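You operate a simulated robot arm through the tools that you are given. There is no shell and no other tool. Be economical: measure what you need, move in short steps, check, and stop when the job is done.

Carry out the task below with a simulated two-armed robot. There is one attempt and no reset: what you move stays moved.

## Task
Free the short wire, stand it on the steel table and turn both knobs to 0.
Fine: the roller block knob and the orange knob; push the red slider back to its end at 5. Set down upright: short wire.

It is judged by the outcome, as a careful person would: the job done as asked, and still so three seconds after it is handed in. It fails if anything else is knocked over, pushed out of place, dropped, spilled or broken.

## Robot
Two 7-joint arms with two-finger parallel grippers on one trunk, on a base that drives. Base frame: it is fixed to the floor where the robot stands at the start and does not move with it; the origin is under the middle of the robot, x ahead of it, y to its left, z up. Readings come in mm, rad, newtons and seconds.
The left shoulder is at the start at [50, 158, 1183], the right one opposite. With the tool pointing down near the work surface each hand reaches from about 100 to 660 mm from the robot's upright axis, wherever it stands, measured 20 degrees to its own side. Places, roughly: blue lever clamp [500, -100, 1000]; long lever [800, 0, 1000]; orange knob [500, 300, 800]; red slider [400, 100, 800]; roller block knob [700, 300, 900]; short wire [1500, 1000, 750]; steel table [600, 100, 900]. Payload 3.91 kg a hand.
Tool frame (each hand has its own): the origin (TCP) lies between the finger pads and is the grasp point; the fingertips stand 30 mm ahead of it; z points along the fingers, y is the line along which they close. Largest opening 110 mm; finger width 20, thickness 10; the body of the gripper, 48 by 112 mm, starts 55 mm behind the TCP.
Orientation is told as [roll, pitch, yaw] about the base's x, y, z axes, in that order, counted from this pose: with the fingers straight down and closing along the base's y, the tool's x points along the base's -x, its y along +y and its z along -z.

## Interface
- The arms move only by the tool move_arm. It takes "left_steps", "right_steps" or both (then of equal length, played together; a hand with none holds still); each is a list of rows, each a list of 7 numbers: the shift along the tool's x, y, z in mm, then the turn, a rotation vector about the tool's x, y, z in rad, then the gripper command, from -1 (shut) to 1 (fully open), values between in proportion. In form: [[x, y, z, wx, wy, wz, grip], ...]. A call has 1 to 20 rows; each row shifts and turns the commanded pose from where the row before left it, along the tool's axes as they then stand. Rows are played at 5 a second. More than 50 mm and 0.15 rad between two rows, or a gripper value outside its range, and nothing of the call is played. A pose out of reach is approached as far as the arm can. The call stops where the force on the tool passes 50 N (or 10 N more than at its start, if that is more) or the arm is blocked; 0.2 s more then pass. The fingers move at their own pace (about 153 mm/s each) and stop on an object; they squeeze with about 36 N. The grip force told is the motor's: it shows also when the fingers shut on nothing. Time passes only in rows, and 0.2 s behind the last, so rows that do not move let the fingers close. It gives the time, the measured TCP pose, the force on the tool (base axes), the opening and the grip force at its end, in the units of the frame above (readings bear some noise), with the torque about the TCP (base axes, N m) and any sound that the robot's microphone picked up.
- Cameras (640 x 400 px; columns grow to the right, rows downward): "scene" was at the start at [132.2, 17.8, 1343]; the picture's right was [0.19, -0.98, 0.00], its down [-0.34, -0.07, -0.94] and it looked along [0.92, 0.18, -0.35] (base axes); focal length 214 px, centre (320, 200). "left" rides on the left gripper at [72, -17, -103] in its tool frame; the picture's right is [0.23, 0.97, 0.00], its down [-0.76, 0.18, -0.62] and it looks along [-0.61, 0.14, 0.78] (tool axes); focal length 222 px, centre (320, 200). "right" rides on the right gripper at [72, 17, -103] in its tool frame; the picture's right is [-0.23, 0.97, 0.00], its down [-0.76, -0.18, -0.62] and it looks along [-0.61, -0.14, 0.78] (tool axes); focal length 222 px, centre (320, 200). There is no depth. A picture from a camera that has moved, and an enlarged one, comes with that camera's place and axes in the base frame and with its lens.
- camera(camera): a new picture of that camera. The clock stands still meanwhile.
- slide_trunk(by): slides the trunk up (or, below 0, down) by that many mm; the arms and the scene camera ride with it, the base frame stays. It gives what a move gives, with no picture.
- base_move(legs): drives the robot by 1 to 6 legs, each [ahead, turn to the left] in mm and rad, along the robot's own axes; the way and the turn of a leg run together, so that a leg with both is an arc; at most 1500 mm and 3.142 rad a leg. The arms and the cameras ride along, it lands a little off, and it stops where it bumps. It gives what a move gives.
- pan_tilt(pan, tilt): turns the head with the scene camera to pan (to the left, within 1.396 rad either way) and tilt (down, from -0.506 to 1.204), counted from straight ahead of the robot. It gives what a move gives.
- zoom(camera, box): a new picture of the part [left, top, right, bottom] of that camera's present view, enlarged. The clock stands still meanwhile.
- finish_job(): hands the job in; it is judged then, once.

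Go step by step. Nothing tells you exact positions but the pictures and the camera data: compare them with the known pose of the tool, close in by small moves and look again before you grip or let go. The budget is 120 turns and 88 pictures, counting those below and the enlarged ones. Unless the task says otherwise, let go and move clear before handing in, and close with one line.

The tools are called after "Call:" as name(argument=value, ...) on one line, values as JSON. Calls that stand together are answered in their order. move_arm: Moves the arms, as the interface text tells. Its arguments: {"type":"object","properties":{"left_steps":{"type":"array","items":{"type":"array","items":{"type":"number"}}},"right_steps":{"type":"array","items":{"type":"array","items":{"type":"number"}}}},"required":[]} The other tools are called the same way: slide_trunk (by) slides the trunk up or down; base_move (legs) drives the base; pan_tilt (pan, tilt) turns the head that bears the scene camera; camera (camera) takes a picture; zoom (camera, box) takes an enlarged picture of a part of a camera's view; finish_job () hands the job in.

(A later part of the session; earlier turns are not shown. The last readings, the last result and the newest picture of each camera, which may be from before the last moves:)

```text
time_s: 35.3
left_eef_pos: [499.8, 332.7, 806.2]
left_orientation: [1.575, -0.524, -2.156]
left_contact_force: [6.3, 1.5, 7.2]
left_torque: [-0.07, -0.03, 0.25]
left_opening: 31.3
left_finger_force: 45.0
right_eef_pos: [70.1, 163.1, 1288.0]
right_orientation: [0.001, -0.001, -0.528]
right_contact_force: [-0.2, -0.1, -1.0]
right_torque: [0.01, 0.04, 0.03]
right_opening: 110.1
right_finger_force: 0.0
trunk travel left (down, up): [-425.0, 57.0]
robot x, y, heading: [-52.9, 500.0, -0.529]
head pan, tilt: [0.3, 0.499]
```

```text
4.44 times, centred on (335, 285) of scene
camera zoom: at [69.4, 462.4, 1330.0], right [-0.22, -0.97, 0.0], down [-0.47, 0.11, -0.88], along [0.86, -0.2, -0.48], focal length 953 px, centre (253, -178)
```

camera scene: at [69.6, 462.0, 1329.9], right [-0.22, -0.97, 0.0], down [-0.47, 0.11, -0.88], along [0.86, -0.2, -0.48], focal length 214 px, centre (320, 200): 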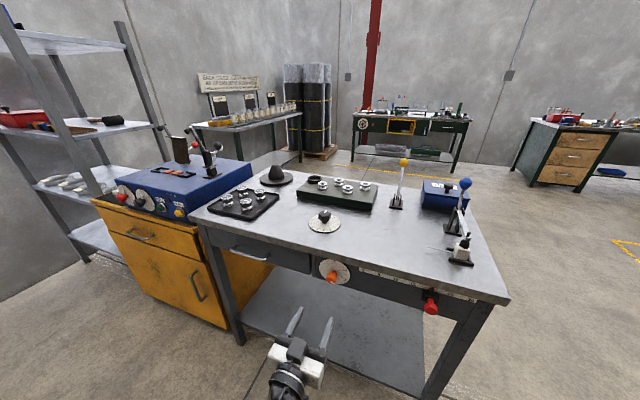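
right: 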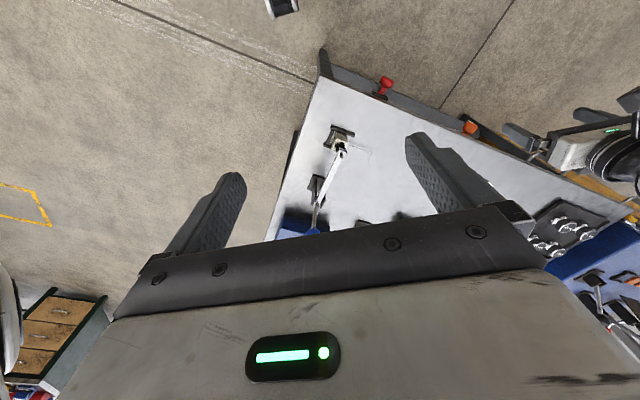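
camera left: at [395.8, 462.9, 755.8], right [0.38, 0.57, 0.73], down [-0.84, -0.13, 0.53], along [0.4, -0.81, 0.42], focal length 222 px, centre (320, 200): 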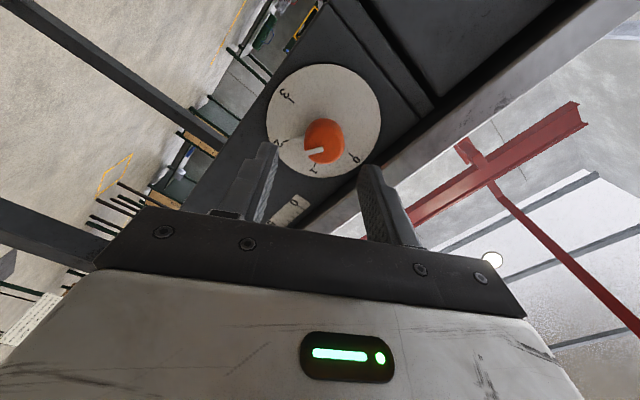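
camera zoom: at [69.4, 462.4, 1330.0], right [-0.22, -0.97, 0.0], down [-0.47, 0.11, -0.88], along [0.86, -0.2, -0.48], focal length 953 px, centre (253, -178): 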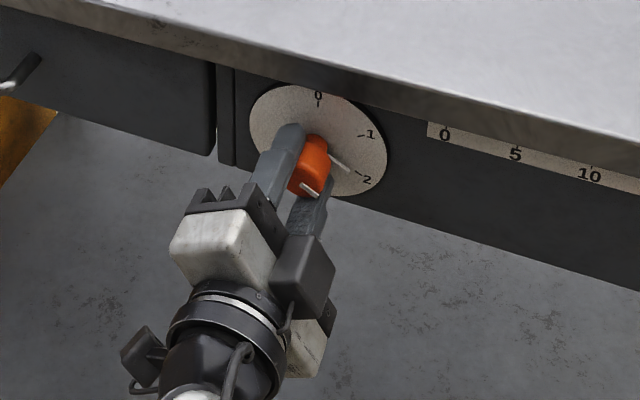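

Knob gripped cleanly (31 mm). Turning 120° counterclockwise.

Call:
move_arm(left_steps=[[0, 0, 0, 0, 0, -0.14, -1], [0, 0, 0, 0, 0, -0.14, -1], [0, 0, 0, 0, 0, -0.14, -1], [0, 0, 0, 0, 0, -0.14, -1], [0, 0, 0, 0, 0, -0.14, -1], [0, 0, 0, 0, 0, -0.14, -1], [0, 0, 0, 0, 0, -0.14, -1], [0, 0, 0, 0, 0, -0.14, -1], [0, 0, 0, 0, 0, -0.14, -1], [0, 0, 0, 0, 0, -0.14, -1], [0, 0, 0, 0, 0, -0.14, -1], [0, 0, 0, 0, 0, -0.14, -1], [0, 0, 0, 0, 0, -0.14, -1], [0, 0, 0, 0, 0, -0.14, -1], [0, 0, 0, 0, 0, -0.134, -1]])

Call:
zoom(camera="scene", box=[290, 245, 370, 305])

```text
time_s: 38.5
left_eef_pos: [496.3, 328.4, 807.4]
left_orientation: [-1.567, -0.658, 0.975]
left_contact_force: [4.6, -31.7, 0.4]
left_torque: [0.0, -0.07, -0.42]
left_opening: 31.3
left_finger_force: 44.7
left hand out of reach, approached as far as the arm can: row 15
right_eef_pos: [70.5, 160.3, 1287.0]
right_orientation: [0.002, 0.0, -0.528]
right_contact_force: [0.5, 0.4, 0.0]
right_torque: [-0.04, 0.02, 0.0]
right_opening: 110.0
right_finger_force: 0.0
trunk travel left (down, up): [-425.0, 57.0]
robot x, y, heading: [-52.2, 502.5, -0.529]
head pan, tilt: [0.3, 0.499]
```

```text
6.67 times, centred on (330, 275) of scene
camera zoom: at [69.8, 459.1, 1329.7], right [-0.23, -0.97, 0.0], down [-0.47, 0.11, -0.88], along [0.86, -0.2, -0.48], focal length 1430 px, centre (253, -300)
```

zoom: 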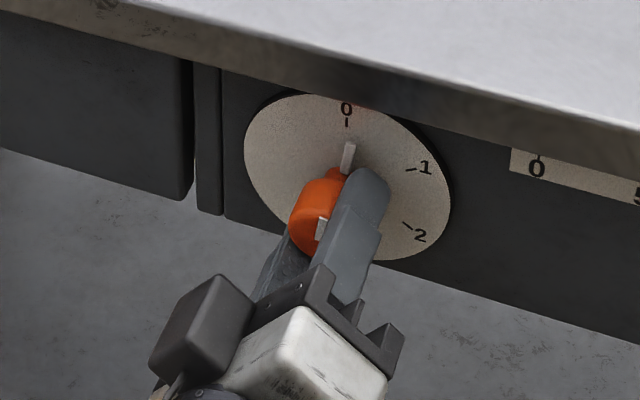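

Arm hit its limit a bit short of 0. I release, rotate back, regrip, and finish the last bit after a reading.

Call:
move_arm(left_steps=[[0, 0, 0, 0, 0, 0, 0], [0, 0, 0, 0, 0, 0, 0], [0, 0, -15, 0, 0, 0, 0], [0, 0, -15, 0, 0, 0.14, 0], [0, 0, -15, 0, 0, 0.14, 0], [0, 0, -5, 0, 0, 0.14, 0], [0, 0, 0, 0, 0, 0.14, 0], [0, 0, 0, 0, 0, 0.14, 0]])

Call:
zoom(camera="scene", box=[290, 245, 370, 305])

Call:
zoom(camera="left", box=[220, 20, 440, 180])

```text
time_s: 40.3
left_eef_pos: [457.5, 360.4, 807.2]
left_orientation: [-1.562, -1.362, 0.978]
left_contact_force: [-0.3, 0.0, 0.0]
left_torque: [-0.02, 0.04, 0.0]
left_opening: 55.2
left_finger_force: 0.0
right_eef_pos: [69.8, 164.5, 1287.7]
right_orientation: [0.0, 0.001, -0.528]
right_contact_force: [0.6, 0.3, 1.0]
right_torque: [0.01, -0.01, -0.05]
right_opening: 109.8
right_finger_force: 0.0
trunk travel left (down, up): [-425.0, 57.0]
robot x, y, heading: [-54.7, 501.5, -0.53]
head pan, tilt: [0.3, 0.499]
```

```text
6.67 times, centred on (330, 275) of scene
camera zoom: at [69.6, 462.0, 1329.9], right [-0.22, -0.97, 0.0], down [-0.47, 0.11, -0.88], along [0.86, -0.2, -0.48], focal length 1430 px, centre (253, -300)
```

zoom: 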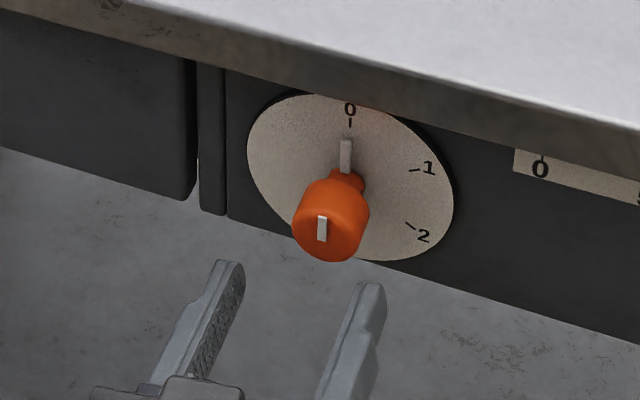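

```text
2.50 times, centred on (330, 100) of left
camera zoom: at [353.3, 391.7, 739.5], right [0.5, 0.76, -0.42], down [-0.34, 0.62, 0.71], along [0.8, -0.21, 0.56], focal length 555 px, centre (295, 450)
```

zoom: 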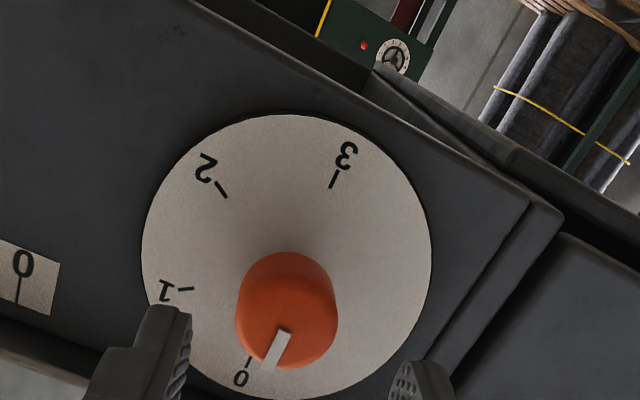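

Orange knob is exactly vertical at 0. Now the slider; closer look at it.

Call:
zoom(camera="scene", box=[350, 255, 478, 335])

Call:
zoom(camera="left", box=[0, 0, 320, 200])

```text
5.00 times, centred on (414, 295) of scene
camera zoom: at [69.6, 462.0, 1329.9], right [-0.22, -0.97, 0.0], down [-0.47, 0.11, -0.88], along [0.86, -0.2, -0.48], focal length 1072 px, centre (-150, -275)
```

zoom: 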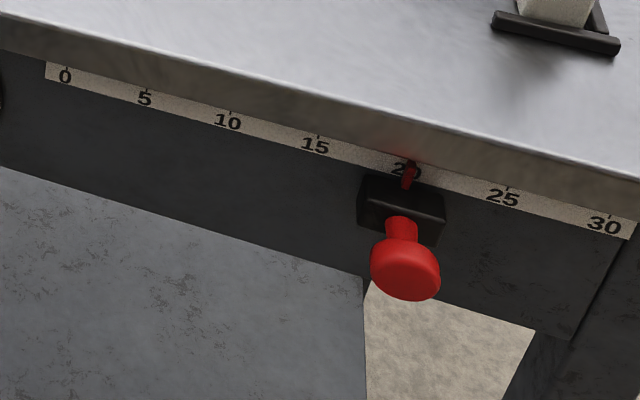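

```text
2.00 times, centred on (160, 100) of left
camera zoom: at [353.3, 391.7, 739.5], right [0.5, 0.76, -0.42], down [-0.34, 0.62, 0.71], along [0.8, -0.21, 0.56], focal length 444 px, centre (640, 400)
```

zoom: 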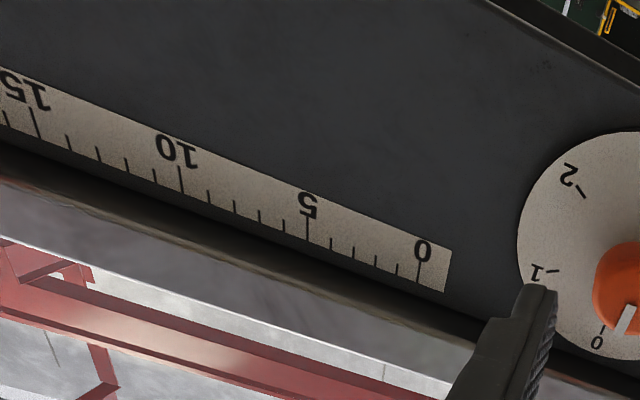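

Scale is 9 mm per unit; slider at e≈284 (knob front ≈[341, 115, 831]) must go ~135 mm toward the dial. I retreat, square the hand, and move along the edge to it.

Call:
move_arm(left_steps=[[0, 0, -16, 0, 0, 0.107, 0], [0, 0, -16, 0, 0, 0.107, 0.2], [-4, -45, 0, 0, 0, 0, 0.2], [-4, -45, 0, 0, 0, 0, 0.2], [-4, -45, 0, 0, 0, 0, 0.2], [-4, -45, 0, 0, 0, 0, 0.2], [-4, -45, 0, 0, 0, 0, 0.2], [-4, -44, 0, 0, 0, 0, 0.2]])

Call:
camera(camera="left")

Call:
zoom(camera="scene", box=[350, 255, 510, 355])

```text
time_s: 42.0
left_eef_pos: [353.5, 241.5, 782.4]
left_orientation: [1.598, -1.392, -2.138]
left_contact_force: [-1.1, -0.1, -0.6]
left_torque: [0.01, 0.0, -0.02]
left_opening: 66.0
left_finger_force: 0.2
right_eef_pos: [71.0, 164.1, 1288.4]
right_orientation: [-0.001, -0.001, -0.527]
right_contact_force: [0.1, 0.1, 0.2]
right_torque: [0.02, 0.02, 0.06]
right_opening: 109.8
right_finger_force: 0.1
trunk travel left (down, up): [-425.0, 57.0]
robot x, y, heading: [-55.7, 501.1, -0.53]
head pan, tilt: [0.3, 0.499]
stopped in row 8 (left hand): the arm was blocked; the commanded pose is now the measured one
```

```text
43 pictures are left
camera left: at [262.9, 291.3, 706.8], right [0.51, 0.86, -0.05], down [-0.52, 0.36, 0.78], along [0.68, -0.37, 0.63], focal length 222 px, centre (320, 200)
```

left: 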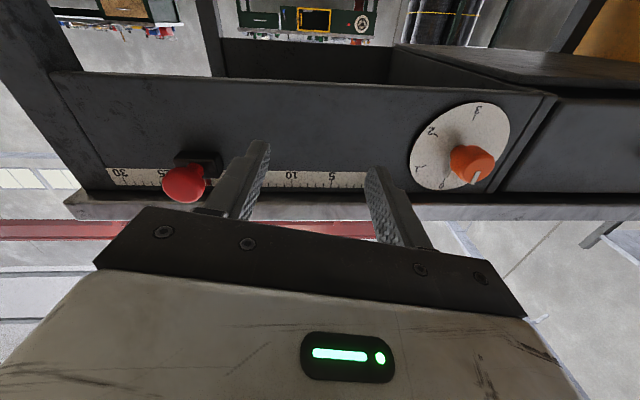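

```text
4.00 times, centred on (430, 305) of scene
camera zoom: at [69.7, 462.2, 1329.9], right [-0.22, -0.97, 0.0], down [-0.47, 0.11, -0.88], along [0.86, -0.2, -0.48], focal length 858 px, centre (-120, -220)
```

zoom: 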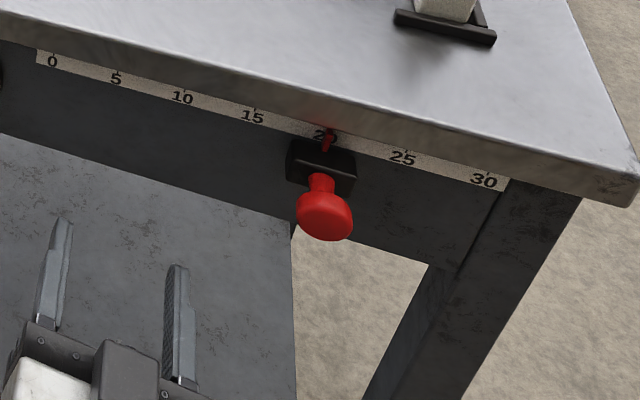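

The left arm can't reach across; I'll shift the whole robot ~230 mm to the right along the table (back off, turn, reverse, turn back).

Call:
base_move(legs=[[-170, 0], [0, 1.571], [-230, 0], [0, -1.625]])

Call:
move_arm(left_steps=[[0, 35, 0, 0, 0, 0, 0.2], [0, 35, 0, 0, 0, 0, 0.2], [0, 35, 0, 0, 0, 0, 0.2], [0, 0, 0, 0, 0, 0, 0.2]])

Call:
camera(camera="scene")

```text
time_s: 52.6
left_eef_pos: [95.4, 122.4, 781.1]
left_orientation: [1.593, -1.391, -2.139]
left_contact_force: [0.1, 0.3, -0.4]
left_torque: [-0.01, 0.01, 0.0]
left_opening: 66.1
left_finger_force: 0.0
right_eef_pos: [-188.7, 45.2, 1287.0]
right_orientation: [-0.001, 0.002, -0.531]
right_contact_force: [0.4, 0.1, -1.1]
right_torque: [-0.03, 0.03, 0.02]
right_opening: 110.0
right_finger_force: 0.1
trunk travel left (down, up): [-425.0, 57.0]
robot x, y, heading: [-309.6, 384.1, -0.533]
head pan, tilt: [0.3, 0.499]
```

```text
time_s: 53.6
left_eef_pos: [147.5, 210.3, 799.1]
left_orientation: [1.591, -1.392, -2.136]
left_contact_force: [-0.4, 0.3, 0.0]
left_torque: [0.02, 0.01, 0.01]
left_opening: 65.9
left_finger_force: 0.1
right_eef_pos: [-187.3, 45.1, 1288.0]
right_orientation: [-0.001, 0.002, -0.531]
right_contact_force: [-0.3, 0.1, 0.5]
right_torque: [0.04, -0.03, -0.01]
right_opening: 110.1
right_finger_force: 0.1
trunk travel left (down, up): [-425.0, 57.0]
robot x, y, heading: [-309.1, 389.2, -0.529]
head pan, tilt: [0.3, 0.499]
```

```text
41 pictures are left
camera scene: at [-187.0, 343.9, 1329.9], right [-0.23, -0.97, 0.0], down [-0.47, 0.11, -0.88], along [0.85, -0.2, -0.48], focal length 214 px, centre (320, 200)
```

scene: 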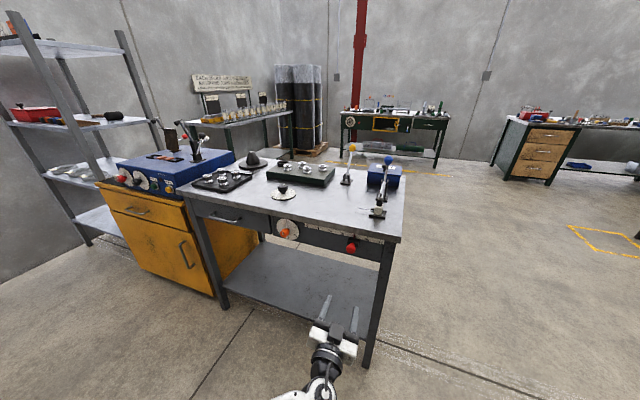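

Good. Squaring the hand, raising to knob height, and driving forward 140 mm.

Call:
move_arm(left_steps=[[0, 0, 0, 0, 0, -0.089, 0.2], [0, 0, 0, 0, 0, -0.089, 0.2], [-30, 22, 0, 0, 0, 0, 0.2], [0, 0, 0, 0, 0, 0, 0.2]])

Call:
base_move(legs=[[140, 0]])

Call:
camera(camera="left")

Call:
zoom(camera="scene", box=[240, 220, 432, 340])

```text
time_s: 54.6
left_eef_pos: [160.7, 229.6, 830.3]
left_orientation: [2.711, -1.568, 3.026]
left_contact_force: [-0.1, -0.1, -0.2]
left_torque: [-0.01, 0.04, 0.01]
left_opening: 66.0
left_finger_force: 0.0
right_eef_pos: [-188.2, 45.9, 1287.5]
right_orientation: [0.001, 0.001, -0.532]
right_contact_force: [-0.6, 0.2, 0.3]
right_torque: [0.02, 0.0, -0.02]
right_opening: 110.0
right_finger_force: 0.1
trunk travel left (down, up): [-425.0, 57.0]
robot x, y, heading: [-313.4, 385.6, -0.531]
head pan, tilt: [0.3, 0.499]
```

```text
time_s: 56.0
left_eef_pos: [280.1, 159.3, 828.9]
left_orientation: [2.604, -1.568, 3.133]
left_contact_force: [0.5, 0.0, -0.2]
left_torque: [0.03, -0.02, -0.04]
left_opening: 66.1
left_finger_force: 0.1
right_eef_pos: [-66.1, -25.8, 1287.7]
right_orientation: [0.0, 0.002, -0.53]
right_contact_force: [0.5, 0.3, -0.3]
right_torque: [0.01, 0.02, 0.0]
right_opening: 109.8
right_finger_force: 0.1
trunk travel left (down, up): [-425.0, 57.0]
robot x, y, heading: [-192.0, 313.5, -0.533]
head pan, tilt: [0.3, 0.499]
```

```text
40 pictures are left
camera left: at [184.2, 197.7, 756.1], right [0.51, 0.83, -0.23], down [-0.44, 0.47, 0.76], along [0.74, -0.28, 0.61], focal length 222 px, centre (320, 200)
```

left: 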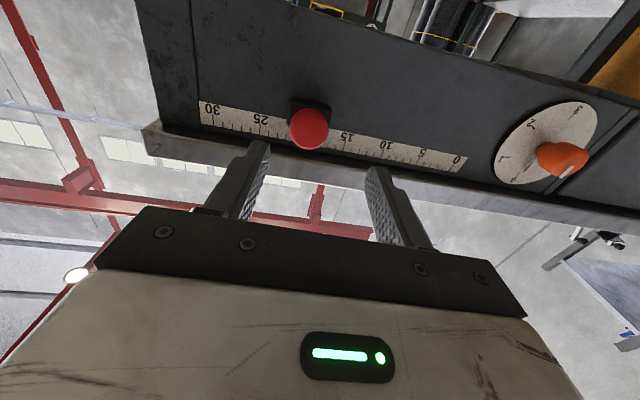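

```text
3.33 times, centred on (336, 280) of scene
camera zoom: at [-65.5, 272.8, 1329.8], right [-0.23, -0.97, 0.0], down [-0.47, 0.11, -0.88], along [0.85, -0.2, -0.48], focal length 715 px, centre (267, -67)
```

zoom: 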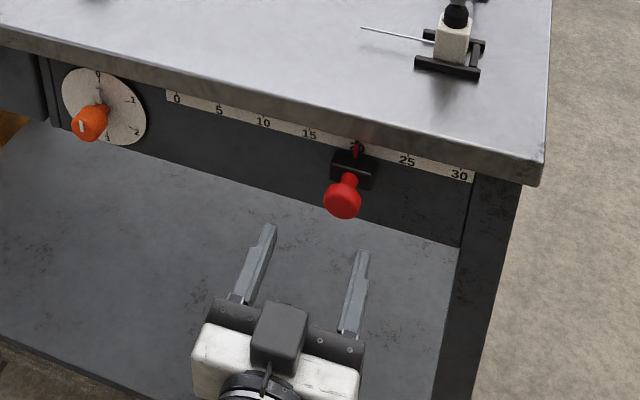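

Slider knob ≈e 282, z≈820, face at N≈221–241. I advance partway and check.

Call:
move_arm(left_steps=[[9, -5, 20, 0, 0, 0, 0.2], [0, 0, 20, 0, 0, 0, 0.2], [0, 0, 20, 0, 0, 0, 0.2], [0, 0, 0, 0, 0, 0, 0.2]])

Call:
camera(camera="left")

Call:
zoom(camera="scene", box=[290, 240, 386, 300])

```text
time_s: 57.0
left_eef_pos: [330.1, 121.8, 820.3]
left_orientation: [2.691, -1.566, 3.048]
left_contact_force: [1.3, -0.2, 0.2]
left_torque: [-0.02, -0.03, 0.02]
left_opening: 66.0
left_finger_force: 0.0
right_eef_pos: [-67.6, -25.4, 1287.7]
right_orientation: [0.0, 0.0, -0.531]
right_contact_force: [0.1, 0.0, 0.0]
right_torque: [0.01, 0.02, 0.02]
right_opening: 110.3
right_finger_force: 0.0
trunk travel left (down, up): [-425.0, 57.0]
robot x, y, heading: [-188.6, 313.7, -0.536]
head pan, tilt: [0.3, 0.499]
```

```text
38 pictures are left
camera left: at [232.5, 161.4, 747.6], right [0.51, 0.83, -0.23], down [-0.44, 0.48, 0.76], along [0.74, -0.28, 0.61], focal length 222 px, centre (320, 200)
```

left: 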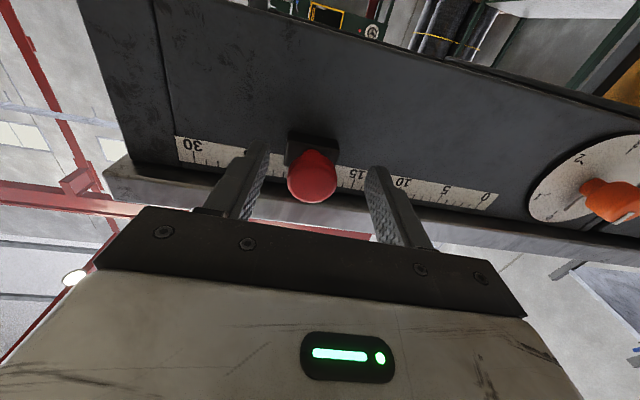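

```text
6.67 times, centred on (338, 270) of scene
camera zoom: at [-66.2, 273.3, 1329.9], right [-0.23, -0.97, 0.0], down [-0.47, 0.11, -0.88], along [0.85, -0.2, -0.48], focal length 1430 px, centre (200, -267)
```

zoom: 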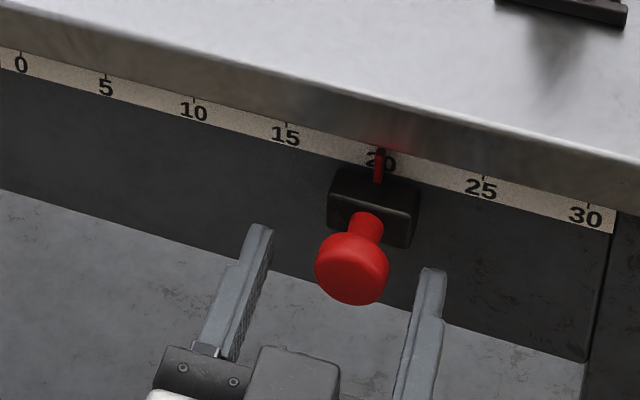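

The open fingers now straddle the slider knob. Closing and dragging it along toward 5.

Call:
move_arm(left_steps=[[0, 0, 4, 0, 0, 0, 0.2], [0, 0, 0, 0, 0, 0, -1], [0, 0, 0, 0, 0, 0, -1], [0, 0, 0, 0, 0, 0, -1], [0, 15, 0, 0, 0, 0, -1], [0, 20, 0, 0, 0, 0, -1]])

Call:
zoom(camera="scene", box=[270, 220, 398, 300])

```text
time_s: 58.4
left_eef_pos: [355.2, 152.1, 819.5]
left_orientation: [2.539, -1.565, -3.077]
left_contact_force: [5.7, -1.5, 1.2]
left_torque: [0.27, 0.17, 0.48]
left_opening: 31.4
left_finger_force: 44.8
right_eef_pos: [-66.7, -24.7, 1286.7]
right_orientation: [0.0, 0.003, -0.531]
right_contact_force: [-0.3, -0.1, -0.7]
right_torque: [-0.03, -0.02, -0.01]
right_opening: 109.8
right_finger_force: 0.0
trunk travel left (down, up): [-425.0, 57.0]
robot x, y, heading: [-194.6, 311.5, -0.526]
head pan, tilt: [0.3, 0.499]
```

```text
5.00 times, centred on (334, 260) of scene
camera zoom: at [-65.2, 273.4, 1329.8], right [-0.23, -0.97, 0.0], down [-0.47, 0.11, -0.88], along [0.85, -0.2, -0.48], focal length 1072 px, centre (250, -100)
```

zoom: 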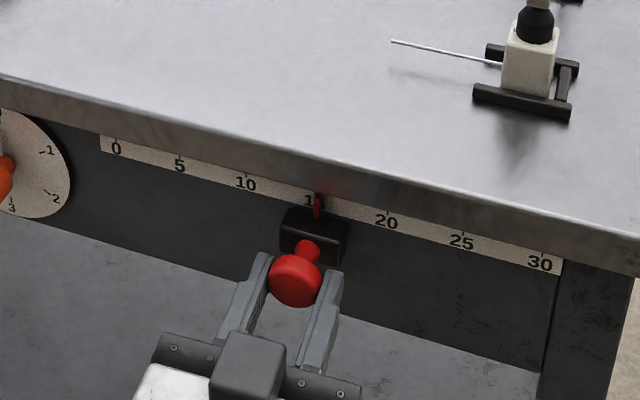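

It slides freely (now ~15). Continuing 85 mm.

Call:
move_arm(left_steps=[[0, 20, 0, 0, 0, 0, -1], [0, 20, 0, 0, 0, 0, -1], [0, 20, 0, 0, 0, 0, -1], [0, 20, 0, 0, 0, 0, -1], [0, 5, 0, 0, 0, 0, -1]])

Call:
zoom(camera="scene", box=[270, 220, 366, 280])

```text
time_s: 59.5
left_eef_pos: [397.2, 221.2, 820.9]
left_orientation: [2.789, -1.569, 2.952]
left_contact_force: [27.0, -20.3, -0.1]
left_torque: [0.16, 0.26, 0.01]
left_opening: 31.7
left_finger_force: 44.7
right_eef_pos: [-65.8, -26.8, 1286.7]
right_orientation: [0.0, 0.003, -0.533]
right_contact_force: [-0.1, 0.1, 0.0]
right_torque: [0.02, -0.01, 0.01]
right_opening: 110.1
right_finger_force: 0.0
trunk travel left (down, up): [-425.0, 57.0]
robot x, y, heading: [-187.8, 310.3, -0.531]
head pan, tilt: [0.3, 0.499]
```

```text
6.67 times, centred on (318, 250) of scene
camera zoom: at [-63.6, 271.2, 1329.5], right [-0.23, -0.97, 0.0], down [-0.47, 0.11, -0.88], along [0.85, -0.2, -0.48], focal length 1430 px, centre (333, -133)
```

zoom: 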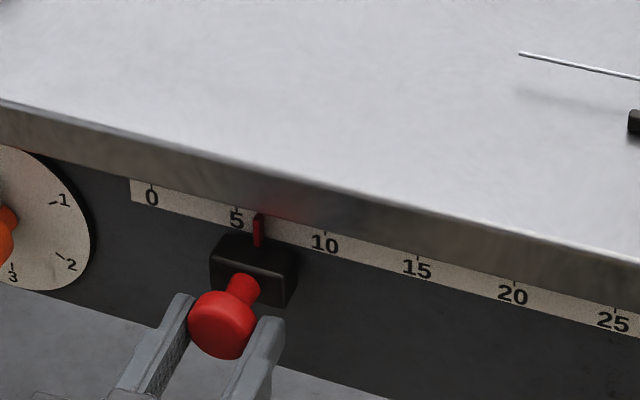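

At ~6.2; sideways force suggests drifting off track, so I nudge forward and go on in small steps.

Call:
move_arm(left_steps=[[0, 4, 3, 0, 0, 0, -1], [0, 4, 1, 0, 0, 0, -1], [0, 4, 0, 0, 0, 0, -1], [0, 0, 0, 0, 0, 0, -1]])

Call:
zoom(camera="scene", box=[280, 230, 344, 270])

```text
time_s: 60.5
left_eef_pos: [404.2, 233.0, 820.9]
left_orientation: [2.621, -1.565, 3.117]
left_contact_force: [0.0, -1.6, 8.8]
left_torque: [-0.13, 0.02, 0.08]
left_opening: 31.3
left_finger_force: 44.8
right_eef_pos: [-67.4, -26.5, 1287.4]
right_orientation: [0.001, -0.001, -0.531]
right_contact_force: [-0.5, -0.2, 0.0]
right_torque: [-0.01, 0.0, 0.02]
right_opening: 110.0
right_finger_force: 0.1
trunk travel left (down, up): [-425.0, 57.0]
robot x, y, heading: [-191.2, 314.2, -0.531]
head pan, tilt: [0.3, 0.499]
```

```text
10.00 times, centred on (312, 250) of scene
camera zoom: at [-67.0, 273.3, 1330.0], right [-0.23, -0.97, 0.0], down [-0.47, 0.11, -0.88], along [0.86, -0.2, -0.48], focal length 2145 px, centre (400, -300)
```

zoom: 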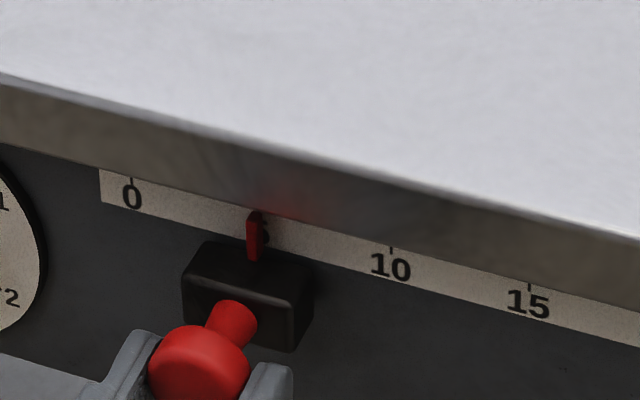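

Very near 5; I push gently a few mm more to feel for the end stop.

Call:
move_arm(left_steps=[[0, 2, 0, 0, 0, 0, -1], [0, 2, 0, 0, 0, 0, -1], [0, 0, 0, 0, 0, 0, -1]])

Call:
zoom(camera="scene", box=[280, 230, 344, 270])

```text
time_s: 61.4
left_eef_pos: [404.9, 232.5, 820.7]
left_orientation: [2.432, -1.567, -2.981]
left_contact_force: [-10.8, -7.1, 4.6]
left_torque: [-0.42, -0.74, -0.2]
left_opening: 31.3
left_finger_force: 44.8
right_eef_pos: [-68.2, -27.2, 1286.9]
right_orientation: [0.0, 0.0, -0.53]
right_contact_force: [-0.1, 0.3, -1.0]
right_torque: [0.0, 0.03, 0.01]
right_opening: 110.2
right_finger_force: 0.1
trunk travel left (down, up): [-425.0, 57.0]
robot x, y, heading: [-188.6, 311.5, -0.527]
head pan, tilt: [0.3, 0.499]
```

```text
10.00 times, centred on (312, 250) of scene
camera zoom: at [-67.9, 272.6, 1330.0], right [-0.23, -0.97, 0.0], down [-0.46, 0.11, -0.88], along [0.86, -0.2, -0.48], focal length 2145 px, centre (400, -300)
```

zoom: 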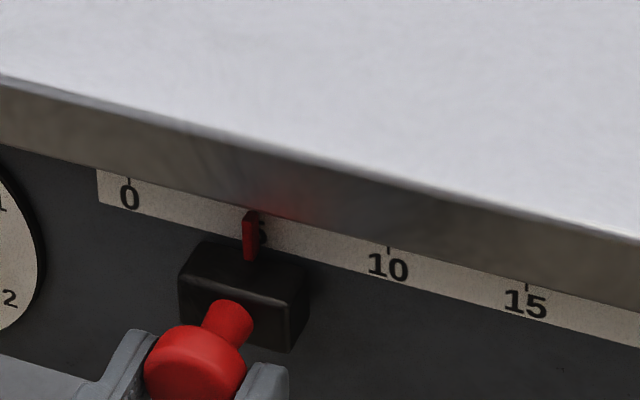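

The slider is against its stop at 5. I release, retreat and raise the arm, then look for the short wire.

Call:
move_arm(left_steps=[[0, -3, 0, 0, 0, 0, -1], [0, 0, 0, 0, 0, 0, 0.2], [0, 0, 0, 0, 0, 0, 0.2], [0, 0, -40, 0, 0, 0, 0.2], [0, 0, -45, 0, 0, 0, 0.2], [0, 0, -45, 0, 0, 0, 0.2], [-50, 0, 0, 0, 0, 0, 0.2], [-50, 0, 0, 0, 0, 0, 0.2], [-50, 0, 0, 0, 0, 0, 0.2], [-50, 0, 0, 0, 0, 0, 0.2], [-50, 0, 0, 0, 0, 0, 0.2]])

Call:
zoom(camera="scene", box=[280, 220, 376, 280])

```text
time_s: 63.8
left_eef_pos: [296.8, 299.4, 1068.6]
left_orientation: [2.582, -1.565, -3.123]
left_contact_force: [-0.1, -0.4, 0.9]
left_torque: [-0.02, -0.01, -0.02]
left_opening: 66.0
left_finger_force: 0.1
left hand out of reach, approached as far as the arm can: row 11
right_eef_pos: [-66.2, -25.1, 1287.4]
right_orientation: [-0.001, 0.001, -0.53]
right_contact_force: [0.5, -1.1, -0.1]
right_torque: [-0.01, 0.03, 0.01]
right_opening: 110.2
right_finger_force: 0.0
trunk travel left (down, up): [-425.0, 57.0]
robot x, y, heading: [-188.4, 316.2, -0.533]
head pan, tilt: [0.3, 0.499]
```

```text
6.67 times, centred on (328, 250) of scene
camera zoom: at [-65.8, 273.0, 1329.8], right [-0.23, -0.97, 0.0], down [-0.47, 0.11, -0.88], along [0.85, -0.2, -0.48], focal length 1430 px, centre (267, -133)
```

zoom: 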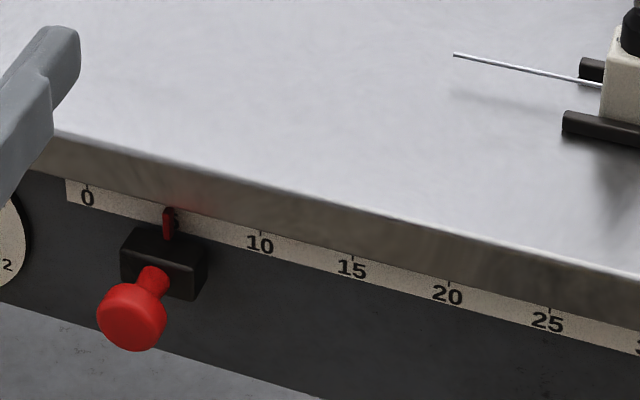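

Slider done. By parallax, the blue machine on the yellow cabinet sits around [1400, 1100, 800], matching the wire's rough place, so I'll drive along the front to face it.

Call:
base_move(legs=[[0, 1.42], [1346, 0], [0, -1.46]])

Call:
pan_tilt(pan=0.0, tilt=0.45)

Call:
camera(camera="scene")

```text
time_s: 77.5
left_eef_pos: [1151.4, 1306.2, 1069.5]
left_orientation: [2.684, -1.565, 3.014]
left_contact_force: [0.0, -0.9, 0.5]
left_torque: [0.0, -0.04, 0.0]
left_opening: 66.1
left_finger_force: 0.0
right_eef_pos: [774.9, 995.9, 1288.1]
right_orientation: [-0.001, 0.003, -0.572]
right_contact_force: [-0.4, -0.7, 0.2]
right_torque: [-0.01, -0.04, -0.01]
right_opening: 109.6
right_finger_force: 0.0
trunk travel left (down, up): [-425.0, 57.0]
robot x, y, heading: [662.9, 1342.2, -0.567]
head pan, tilt: [0.3, 0.499]
```

```text
time_s: 78.2
left_eef_pos: [1150.4, 1306.1, 1069.2]
left_orientation: [2.68, -1.569, 3.019]
left_contact_force: [0.2, 0.5, 0.2]
left_torque: [0.03, -0.01, -0.04]
left_opening: 65.9
left_finger_force: 0.0
right_eef_pos: [774.9, 996.1, 1288.1]
right_orientation: [0.0, 0.001, -0.57]
right_contact_force: [0.3, 0.3, -0.3]
right_torque: [-0.02, 0.01, -0.02]
right_opening: 110.0
right_finger_force: 0.0
trunk travel left (down, up): [-425.0, 57.0]
robot x, y, heading: [665.7, 1339.6, -0.572]
head pan, tilt: [0.0, 0.45]
```

```text
31 pictures are left
camera scene: at [777.5, 1270.1, 1334.3], right [-0.54, -0.84, 0.0], down [-0.37, 0.23, -0.9], along [0.76, -0.48, -0.44], focal length 214 px, centre (320, 200)
```

scene: 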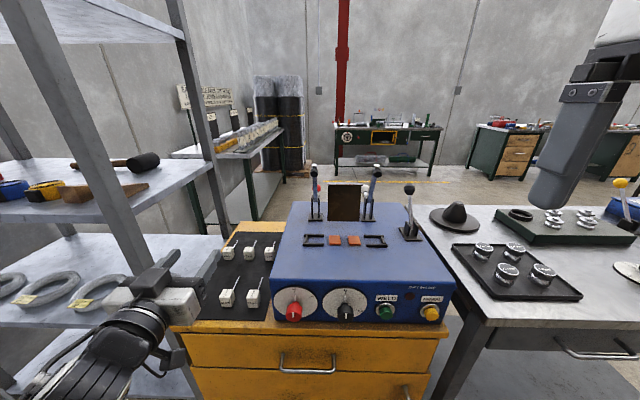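

Now I see a black mat left of the machine with small white blocks bearing wires, like the one in the blue clamp. Zooming in.

Call:
zoom(camera="scene", box=[195, 220, 295, 325])

Call:
zoom(camera="scene", box=[268, 230, 460, 330])

```text
3.81 times, centred on (245, 272) of scene
camera zoom: at [777.5, 1270.1, 1334.3], right [-0.54, -0.84, 0.0], down [-0.37, 0.23, -0.9], along [0.76, -0.48, -0.44], focal length 817 px, centre (606, -76)
```

zoom: 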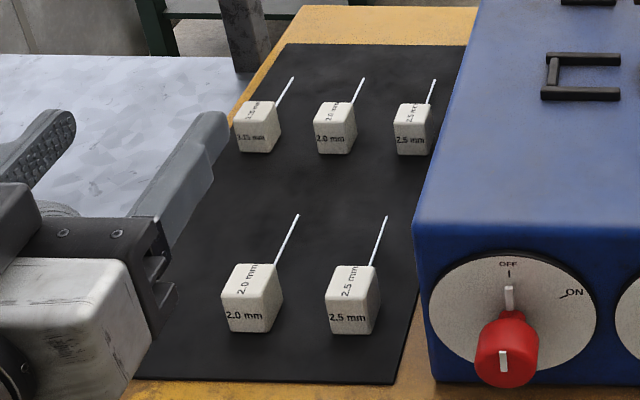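

```text
3.33 times, centred on (364, 280) of scene
camera zoom: at [777.5, 1270.1, 1334.3], right [-0.54, -0.84, 0.0], down [-0.37, 0.23, -0.9], along [0.76, -0.48, -0.44], focal length 715 px, centre (173, -67)
```

zoom: 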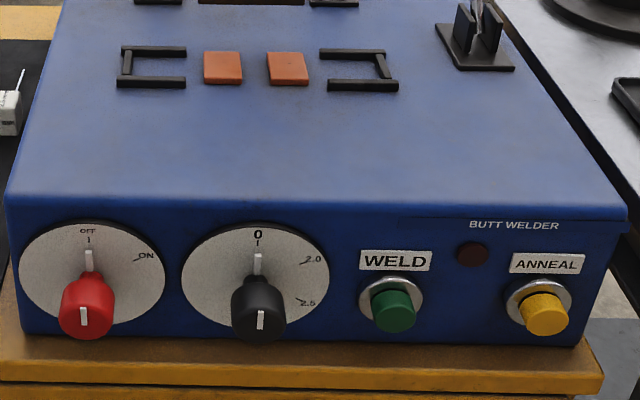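

The mat holds gauge-labelled wire blocks; I check these closely for whether any is held or shorter than the others.

Call:
zoom(camera="scene", box=[250, 232, 282, 264])

Call:
zoom(camera="scene", box=[215, 230, 279, 315])

```text
12.50 times, centred on (266, 248) of scene
camera zoom: at [777.5, 1270.1, 1334.3], right [-0.54, -0.84, 0.0], down [-0.37, 0.23, -0.9], along [0.76, -0.48, -0.44], focal length 2681 px, centre (995, -400)
```

zoom: 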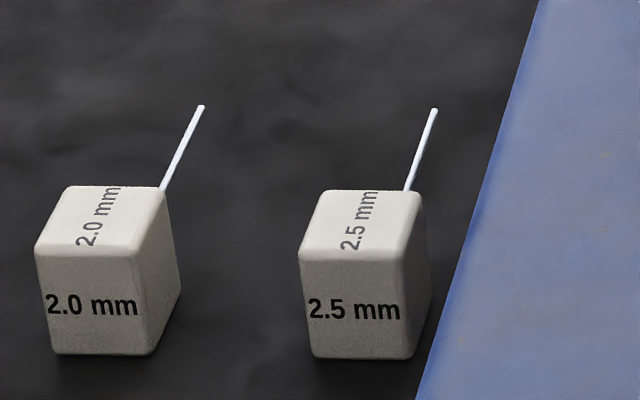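

```text
4.71 times, centred on (247, 272) of scene
camera zoom: at [777.5, 1270.1, 1334.3], right [-0.54, -0.84, 0.0], down [-0.37, 0.23, -0.9], along [0.76, -0.48, -0.44], focal length 1009 px, centre (664, -141)
```

zoom: 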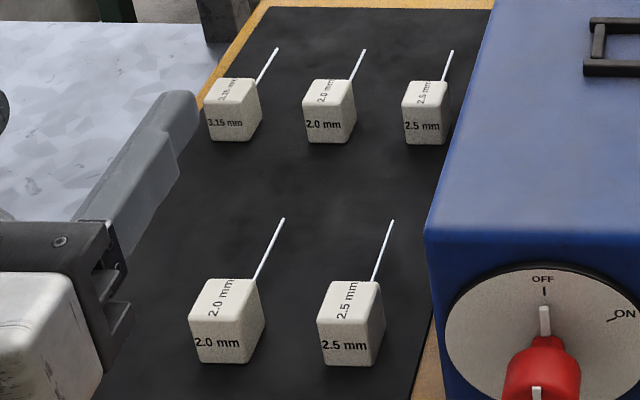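

None on the mat is held; the one clamped under the blue lever on the steel table is the wire to free. I bring the left hand back to pointing down, high, and drive back near the starting place, square to the table.

Call:
move_arm(left_steps=[[0, 0, 0, 0, 0.1428, 0, 0.3], [0, 0, 0, 0, 0.1428, 0, 0.3], [0, 0, 0, 0, 0.1428, 0, 0.3], [0, 0, 0, 0, 0.1428, 0, 0.3], [0, 0, 0, 0, 0.1428, 0, 0.3], [0, 0, 0, 0, 0.1428, 0, 0.3], [0, 0, 0, 0, 0.1428, 0, 0.3], [0, 0, 0, 0, 0.1428, 0, 0.3], [0, 0, 0, 0, 0.1428, 0, 0.3], [0, 0, 0, 0, 0.1428, 0, 0.3], [0, 0, 0, 0, 0.1428, 0, 0.3], [20, 0, -40, 0, 0, 0, 0.3], [20, 0, -40, 0, 0, 0, 0.3], [20, 0, -40, 0, 0, 0, 0.3]])

Call:
base_move(legs=[[0, 1.667], [-1442, 0], [0, -1.68]])

Call:
camera(camera="scene")

```text
time_s: 81.2
left_eef_pos: [1109.5, 1333.8, 1184.2]
left_orientation: [0.002, -0.005, -0.583]
left_contact_force: [-0.6, 0.3, 0.3]
left_torque: [0.01, -0.02, 0.02]
left_opening: 71.4
left_finger_force: 0.1
left hand out of reach, approached as far as the arm can: row 1, 2
right_eef_pos: [773.7, 997.5, 1287.6]
right_orientation: [0.0, -0.001, -0.572]
right_contact_force: [-0.4, 0.1, 0.9]
right_torque: [-0.01, -0.02, -0.03]
right_opening: 110.3
right_finger_force: 0.0
trunk travel left (down, up): [-425.0, 57.0]
robot x, y, heading: [667.8, 1342.3, -0.569]
head pan, tilt: [0.0, 0.45]
```

```text
time_s: 96.7
left_eef_pos: [460.7, 18.2, 1183.2]
left_orientation: [0.001, -0.006, -0.63]
left_contact_force: [0.3, -0.7, 0.1]
left_torque: [0.01, -0.03, 0.02]
left_opening: 71.3
left_finger_force: 0.0
right_eef_pos: [108.9, -301.6, 1288.2]
right_orientation: [-0.001, 0.002, -0.616]
right_contact_force: [-0.8, 0.0, 0.1]
right_torque: [-0.01, 0.02, 0.04]
right_opening: 110.3
right_finger_force: 0.1
trunk travel left (down, up): [-425.0, 57.0]
robot x, y, heading: [15.4, 45.1, -0.613]
head pan, tilt: [0.0, 0.45]
```

```text
26 pictures are left
camera scene: at [123.6, -29.7, 1334.3], right [-0.58, -0.82, 0.0], down [-0.36, 0.25, -0.9], along [0.73, -0.52, -0.44], focal length 214 px, centre (320, 200)
```

scene: 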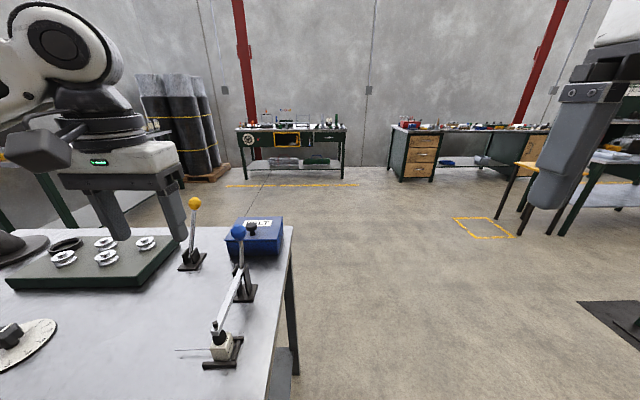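

In place. I zoom on the clamp and take the left hand view to locate the blue ball.

Call:
zoom(camera="scene", box=[160, 210, 320, 385])

Call:
camera(camera="left")

```text
2.29 times, centred on (240, 298) of scene
camera zoom: at [123.6, -29.7, 1334.3], right [-0.58, -0.82, 0.0], down [-0.36, 0.25, -0.9], along [0.73, -0.52, -0.44], focal length 490 px, centre (503, -23)
```

zoom: 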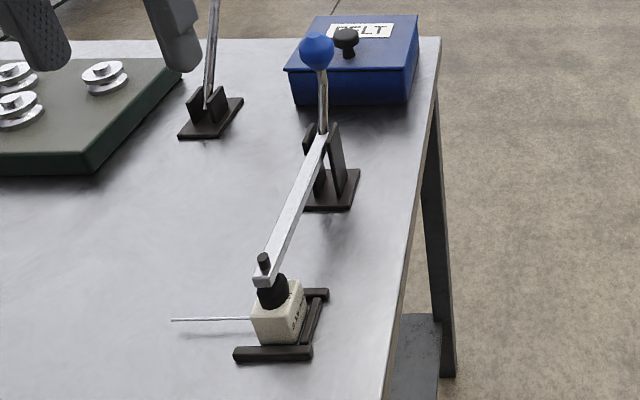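

```text
24 pictures are left
camera left: at [391.3, 48.4, 1286.3], right [0.39, 0.92, 0.0], down [0.72, -0.3, 0.63], along [0.58, -0.24, -0.78], focal length 222 px, centre (320, 200)
```

left: 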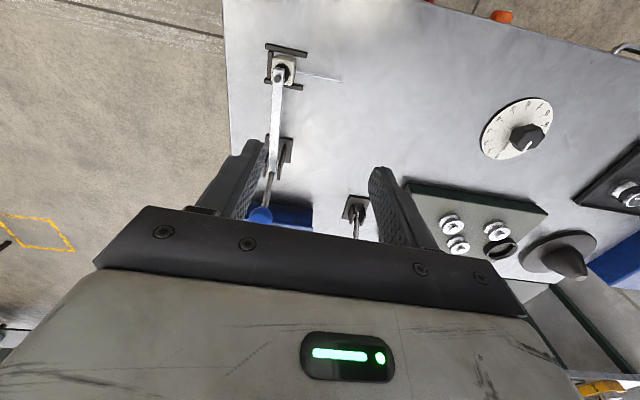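

Ball triangulated at ≈[562, -114, 1050], clamp axis pointing straight away from the robot, pivot ≈[532, -99, 968]. I move the left hand above the ball.

Call:
move_arm(left_steps=[[-40, -12, 0, 0, 0, 0, 0.15], [-40, -12, 0, 0, 0, 0, 0.15], [-40, -12, 0, 0, 0, 0, 0.15], [-39, -11, 0, 0, 0, 0, 0.15], [0, 0, 35, 0, 0, -0.045, 0.15], [0, 0, 35, 0, 0, 0, 0.15], [0, 0, 0, 0, 0, 0, 0.15]])

Call:
camera(camera="left")

Call:
zoom(camera="scene", box=[160, 170, 320, 290])

```text
time_s: 98.3
left_eef_pos: [561.3, -114.1, 1112.6]
left_orientation: [0.004, -0.005, -0.584]
left_contact_force: [0.5, 0.4, 0.1]
left_torque: [0.02, 0.0, 0.0]
left_opening: 63.5
left_finger_force: 0.0
right_eef_pos: [109.0, -303.4, 1288.0]
right_orientation: [0.0, 0.002, -0.615]
right_contact_force: [-1.0, 0.1, -0.7]
right_torque: [-0.02, 0.0, 0.02]
right_opening: 110.1
right_finger_force: 0.0
trunk travel left (down, up): [-425.0, 57.0]
robot x, y, heading: [15.9, 44.0, -0.612]
head pan, tilt: [0.0, 0.45]
```

```text
23 pictures are left
camera left: at [491.1, -87.0, 1216.4], right [0.35, 0.94, 0.0], down [0.73, -0.27, 0.63], along [0.59, -0.22, -0.78], focal length 222 px, centre (320, 200)
```

left: 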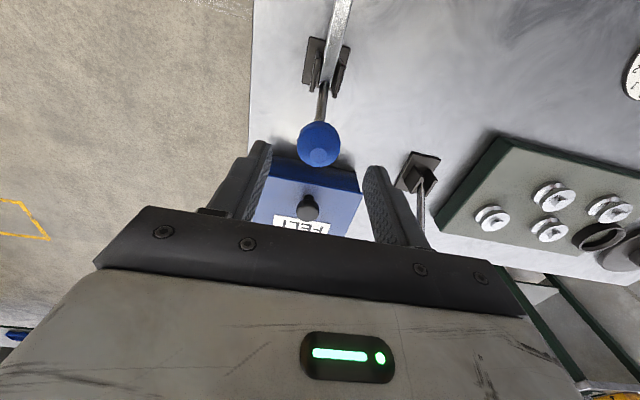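

```text
3.33 times, centred on (240, 230) of scene
camera zoom: at [123.5, -29.6, 1334.4], right [-0.58, -0.82, 0.0], down [-0.36, 0.25, -0.9], along [0.73, -0.52, -0.43], focal length 715 px, centre (587, 100)
```

zoom: 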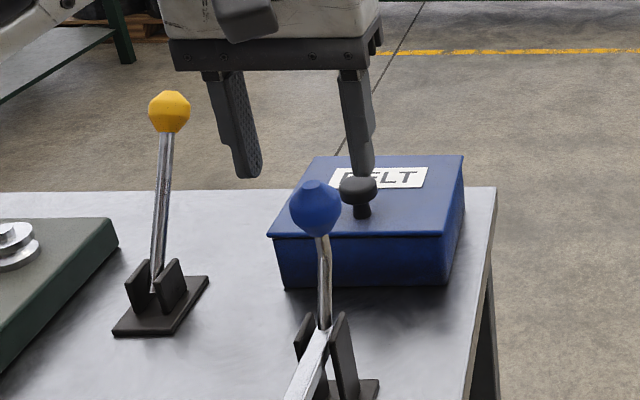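

Aligned with the ball; I lower, grip it, and swing it away and down along its arc, in small steps.

Call:
move_arm(left_steps=[[-2, 0, 30, 0, 0, 0, 0.15], [0, 0, 30, 0, 0, 0, 0.15], [0, 0, 0, 0, 0, 0, -1], [0, 0, 0, 0, 0, 0, -1], [0, 0, 0, 0, 0, 0, -1], [-10, 0, 5, 0, 0, 0, -1], [-10, 0, 7, 0, 0, 0, -1]])

Call:
zoom(camera="scene", box=[160, 190, 320, 380])

```text
time_s: 99.9
left_eef_pos: [577.3, -125.0, 1045.2]
left_orientation: [0.0, -0.007, -0.587]
left_contact_force: [-17.3, 3.1, 11.7]
left_torque: [0.61, 0.82, 0.02]
left_opening: 33.1
left_finger_force: 44.9
right_eef_pos: [104.6, -302.2, 1288.4]
right_orientation: [-0.001, -0.002, -0.615]
right_contact_force: [1.3, 0.0, 0.2]
right_torque: [0.0, 0.05, 0.03]
right_opening: 110.2
right_finger_force: 0.1
trunk travel left (down, up): [-425.0, 57.0]
robot x, y, heading: [12.6, 45.4, -0.618]
head pan, tilt: [0.0, 0.45]
```

```text
2.11 times, centred on (240, 285) of scene
camera zoom: at [120.3, -28.9, 1335.0], right [-0.58, -0.82, 0.0], down [-0.35, 0.25, -0.9], along [0.74, -0.52, -0.43], focal length 452 px, centre (488, 21)
```

zoom: 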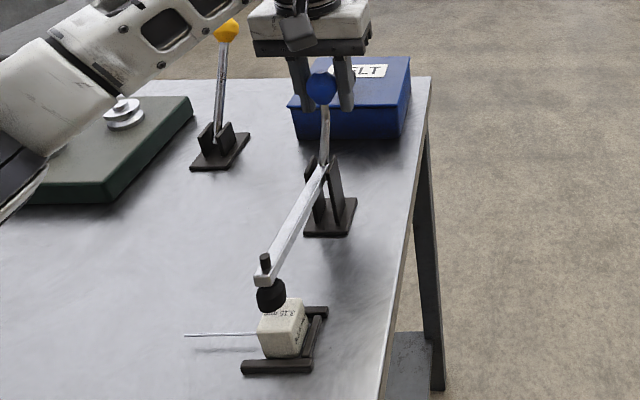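

The arm lifts as expected. Continuing the arc.

Call:
move_arm(left_steps=[[-5, 0, 8, 0, 0, 0, -1], [-6, 0, 7, 0, 0, 0, -1], [-5, 0, 7, 0, 0, 0, -1], [-5, 0, 7, 0, 0, 0, -1], [-4, 0, 7, 0, 0, 0, -1]])

Call:
zoom(camera="scene", box=[160, 170, 320, 370])

```text
time_s: 101.1
left_eef_pos: [602.5, -142.6, 1011.9]
left_orientation: [0.001, -0.016, -0.584]
left_contact_force: [13.3, -22.1, 27.7]
left_torque: [0.92, 0.68, 0.49]
left_opening: 28.6
left_finger_force: 44.8
right_eef_pos: [107.8, -304.9, 1286.1]
right_orientation: [0.001, 0.002, -0.615]
right_contact_force: [-0.6, -0.4, 0.3]
right_torque: [0.02, 0.0, 0.01]
right_opening: 110.1
right_finger_force: 0.1
trunk travel left (down, up): [-425.0, 57.0]
robot x, y, heading: [17.6, 46.6, -0.618]
head pan, tilt: [0.0, 0.45]
```

```text
2.00 times, centred on (240, 270) of scene
camera zoom: at [122.7, -31.9, 1334.3], right [-0.58, -0.82, 0.0], down [-0.35, 0.25, -0.9], along [0.74, -0.52, -0.44], focal length 429 px, centre (480, 60)
```

zoom: 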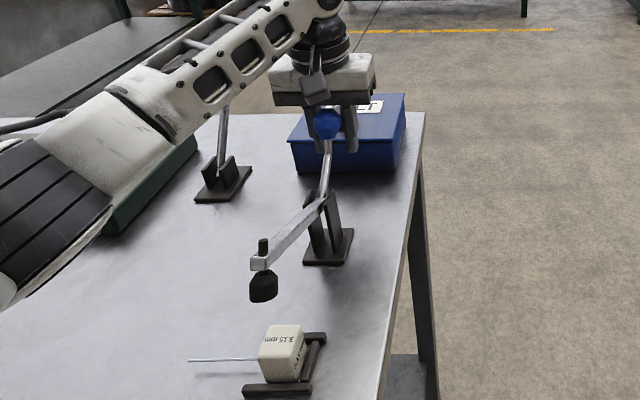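

The ball sits ~10 mm higher than my grip; I slide up onto it a little, then follow a slightly larger arc.

Call:
move_arm(left_steps=[[-4, 0, -6, 0, 0, 0, -1], [-4, 0, 5, 0, 0, 0, -1], [-4, 0, 6, 0, 0, 0, -1], [-4, 0, 7, 0, 0, 0, -1], [-3, 0, 7, 0, 0, 0, -1]])

Call:
zoom(camera="scene", box=[160, 170, 320, 370])

```text
time_s: 102.3
left_eef_pos: [619.1, -153.5, 997.4]
left_orientation: [-0.002, -0.026, -0.587]
left_contact_force: [0.7, -3.7, 5.1]
left_torque: [0.24, 0.16, 0.01]
left_opening: 0.1
left_finger_force: 37.6
right_eef_pos: [108.9, -302.4, 1286.6]
right_orientation: [0.001, -0.001, -0.616]
right_contact_force: [0.1, 0.4, -0.1]
right_torque: [-0.03, -0.01, -0.02]
right_opening: 109.4
right_finger_force: 0.1
trunk travel left (down, up): [-425.0, 57.0]
robot x, y, heading: [16.1, 45.4, -0.612]
head pan, tilt: [0.0, 0.45]
stopped in row 5 (left hand): the force on the tool passed its limit at 53 N (the readings are from after the stop); the commanded pose is now the measured one
```

```text
2.00 times, centred on (240, 270) of scene
camera zoom: at [123.6, -29.7, 1333.8], right [-0.58, -0.82, 0.0], down [-0.35, 0.25, -0.9], along [0.73, -0.52, -0.43], focal length 429 px, centre (480, 60)
```

zoom: 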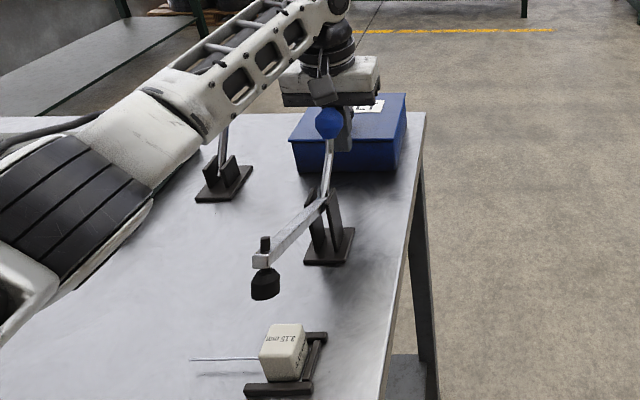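

The fingers slipped off, but the lever stays partly open by itself. I lift, come to the near side of the ball with closed fingers, and push it further over.

Call:
move_arm(left_steps=[[0, 0, -50, 0, 0, 0, -1], [0, 0, -50, 0, 0, 0, -1], [35, 0, -10, 0, 0, 0, -1], [35, 0, 0, 0, 0, 0, -1], [0, 0, 30, 0, 0, 0, -1], [0, 0, 28, 0, 0, 0, -1]])

Call:
zoom(camera="scene", box=[180, 170, 308, 330])

```text
time_s: 103.4
left_eef_pos: [562.9, -112.0, 1106.5]
left_orientation: [-0.01, -0.053, -0.579]
left_contact_force: [-3.7, 2.0, 7.8]
left_torque: [0.13, 0.18, 0.0]
left_opening: 0.1
left_finger_force: 37.9
right_eef_pos: [110.1, -303.0, 1288.1]
right_orientation: [0.0, 0.003, -0.616]
right_contact_force: [0.2, -0.7, 0.1]
right_torque: [0.02, 0.03, 0.01]
right_opening: 109.9
right_finger_force: 0.0
trunk travel left (down, up): [-425.0, 57.0]
robot x, y, heading: [15.8, 46.1, -0.615]
head pan, tilt: [0.0, 0.45]
stopped in row 5 (left hand): the force on the tool passed its limit at 77 N (the readings are from after the stop); the commanded pose is now the measured one
```

```text
2.50 times, centred on (244, 250) of scene
camera zoom: at [124.1, -29.6, 1334.3], right [-0.58, -0.82, 0.0], down [-0.35, 0.25, -0.9], along [0.73, -0.52, -0.43], focal length 536 px, centre (510, 75)
```

zoom: 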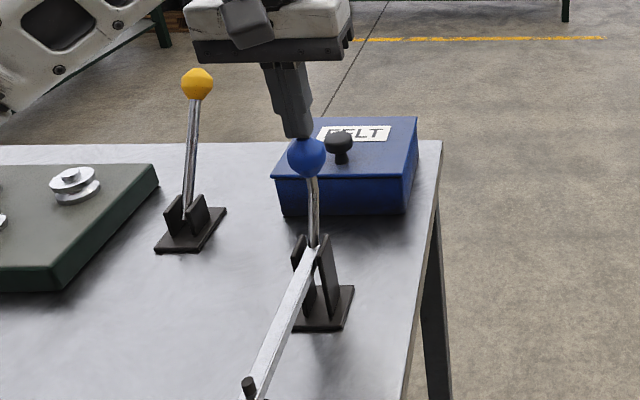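

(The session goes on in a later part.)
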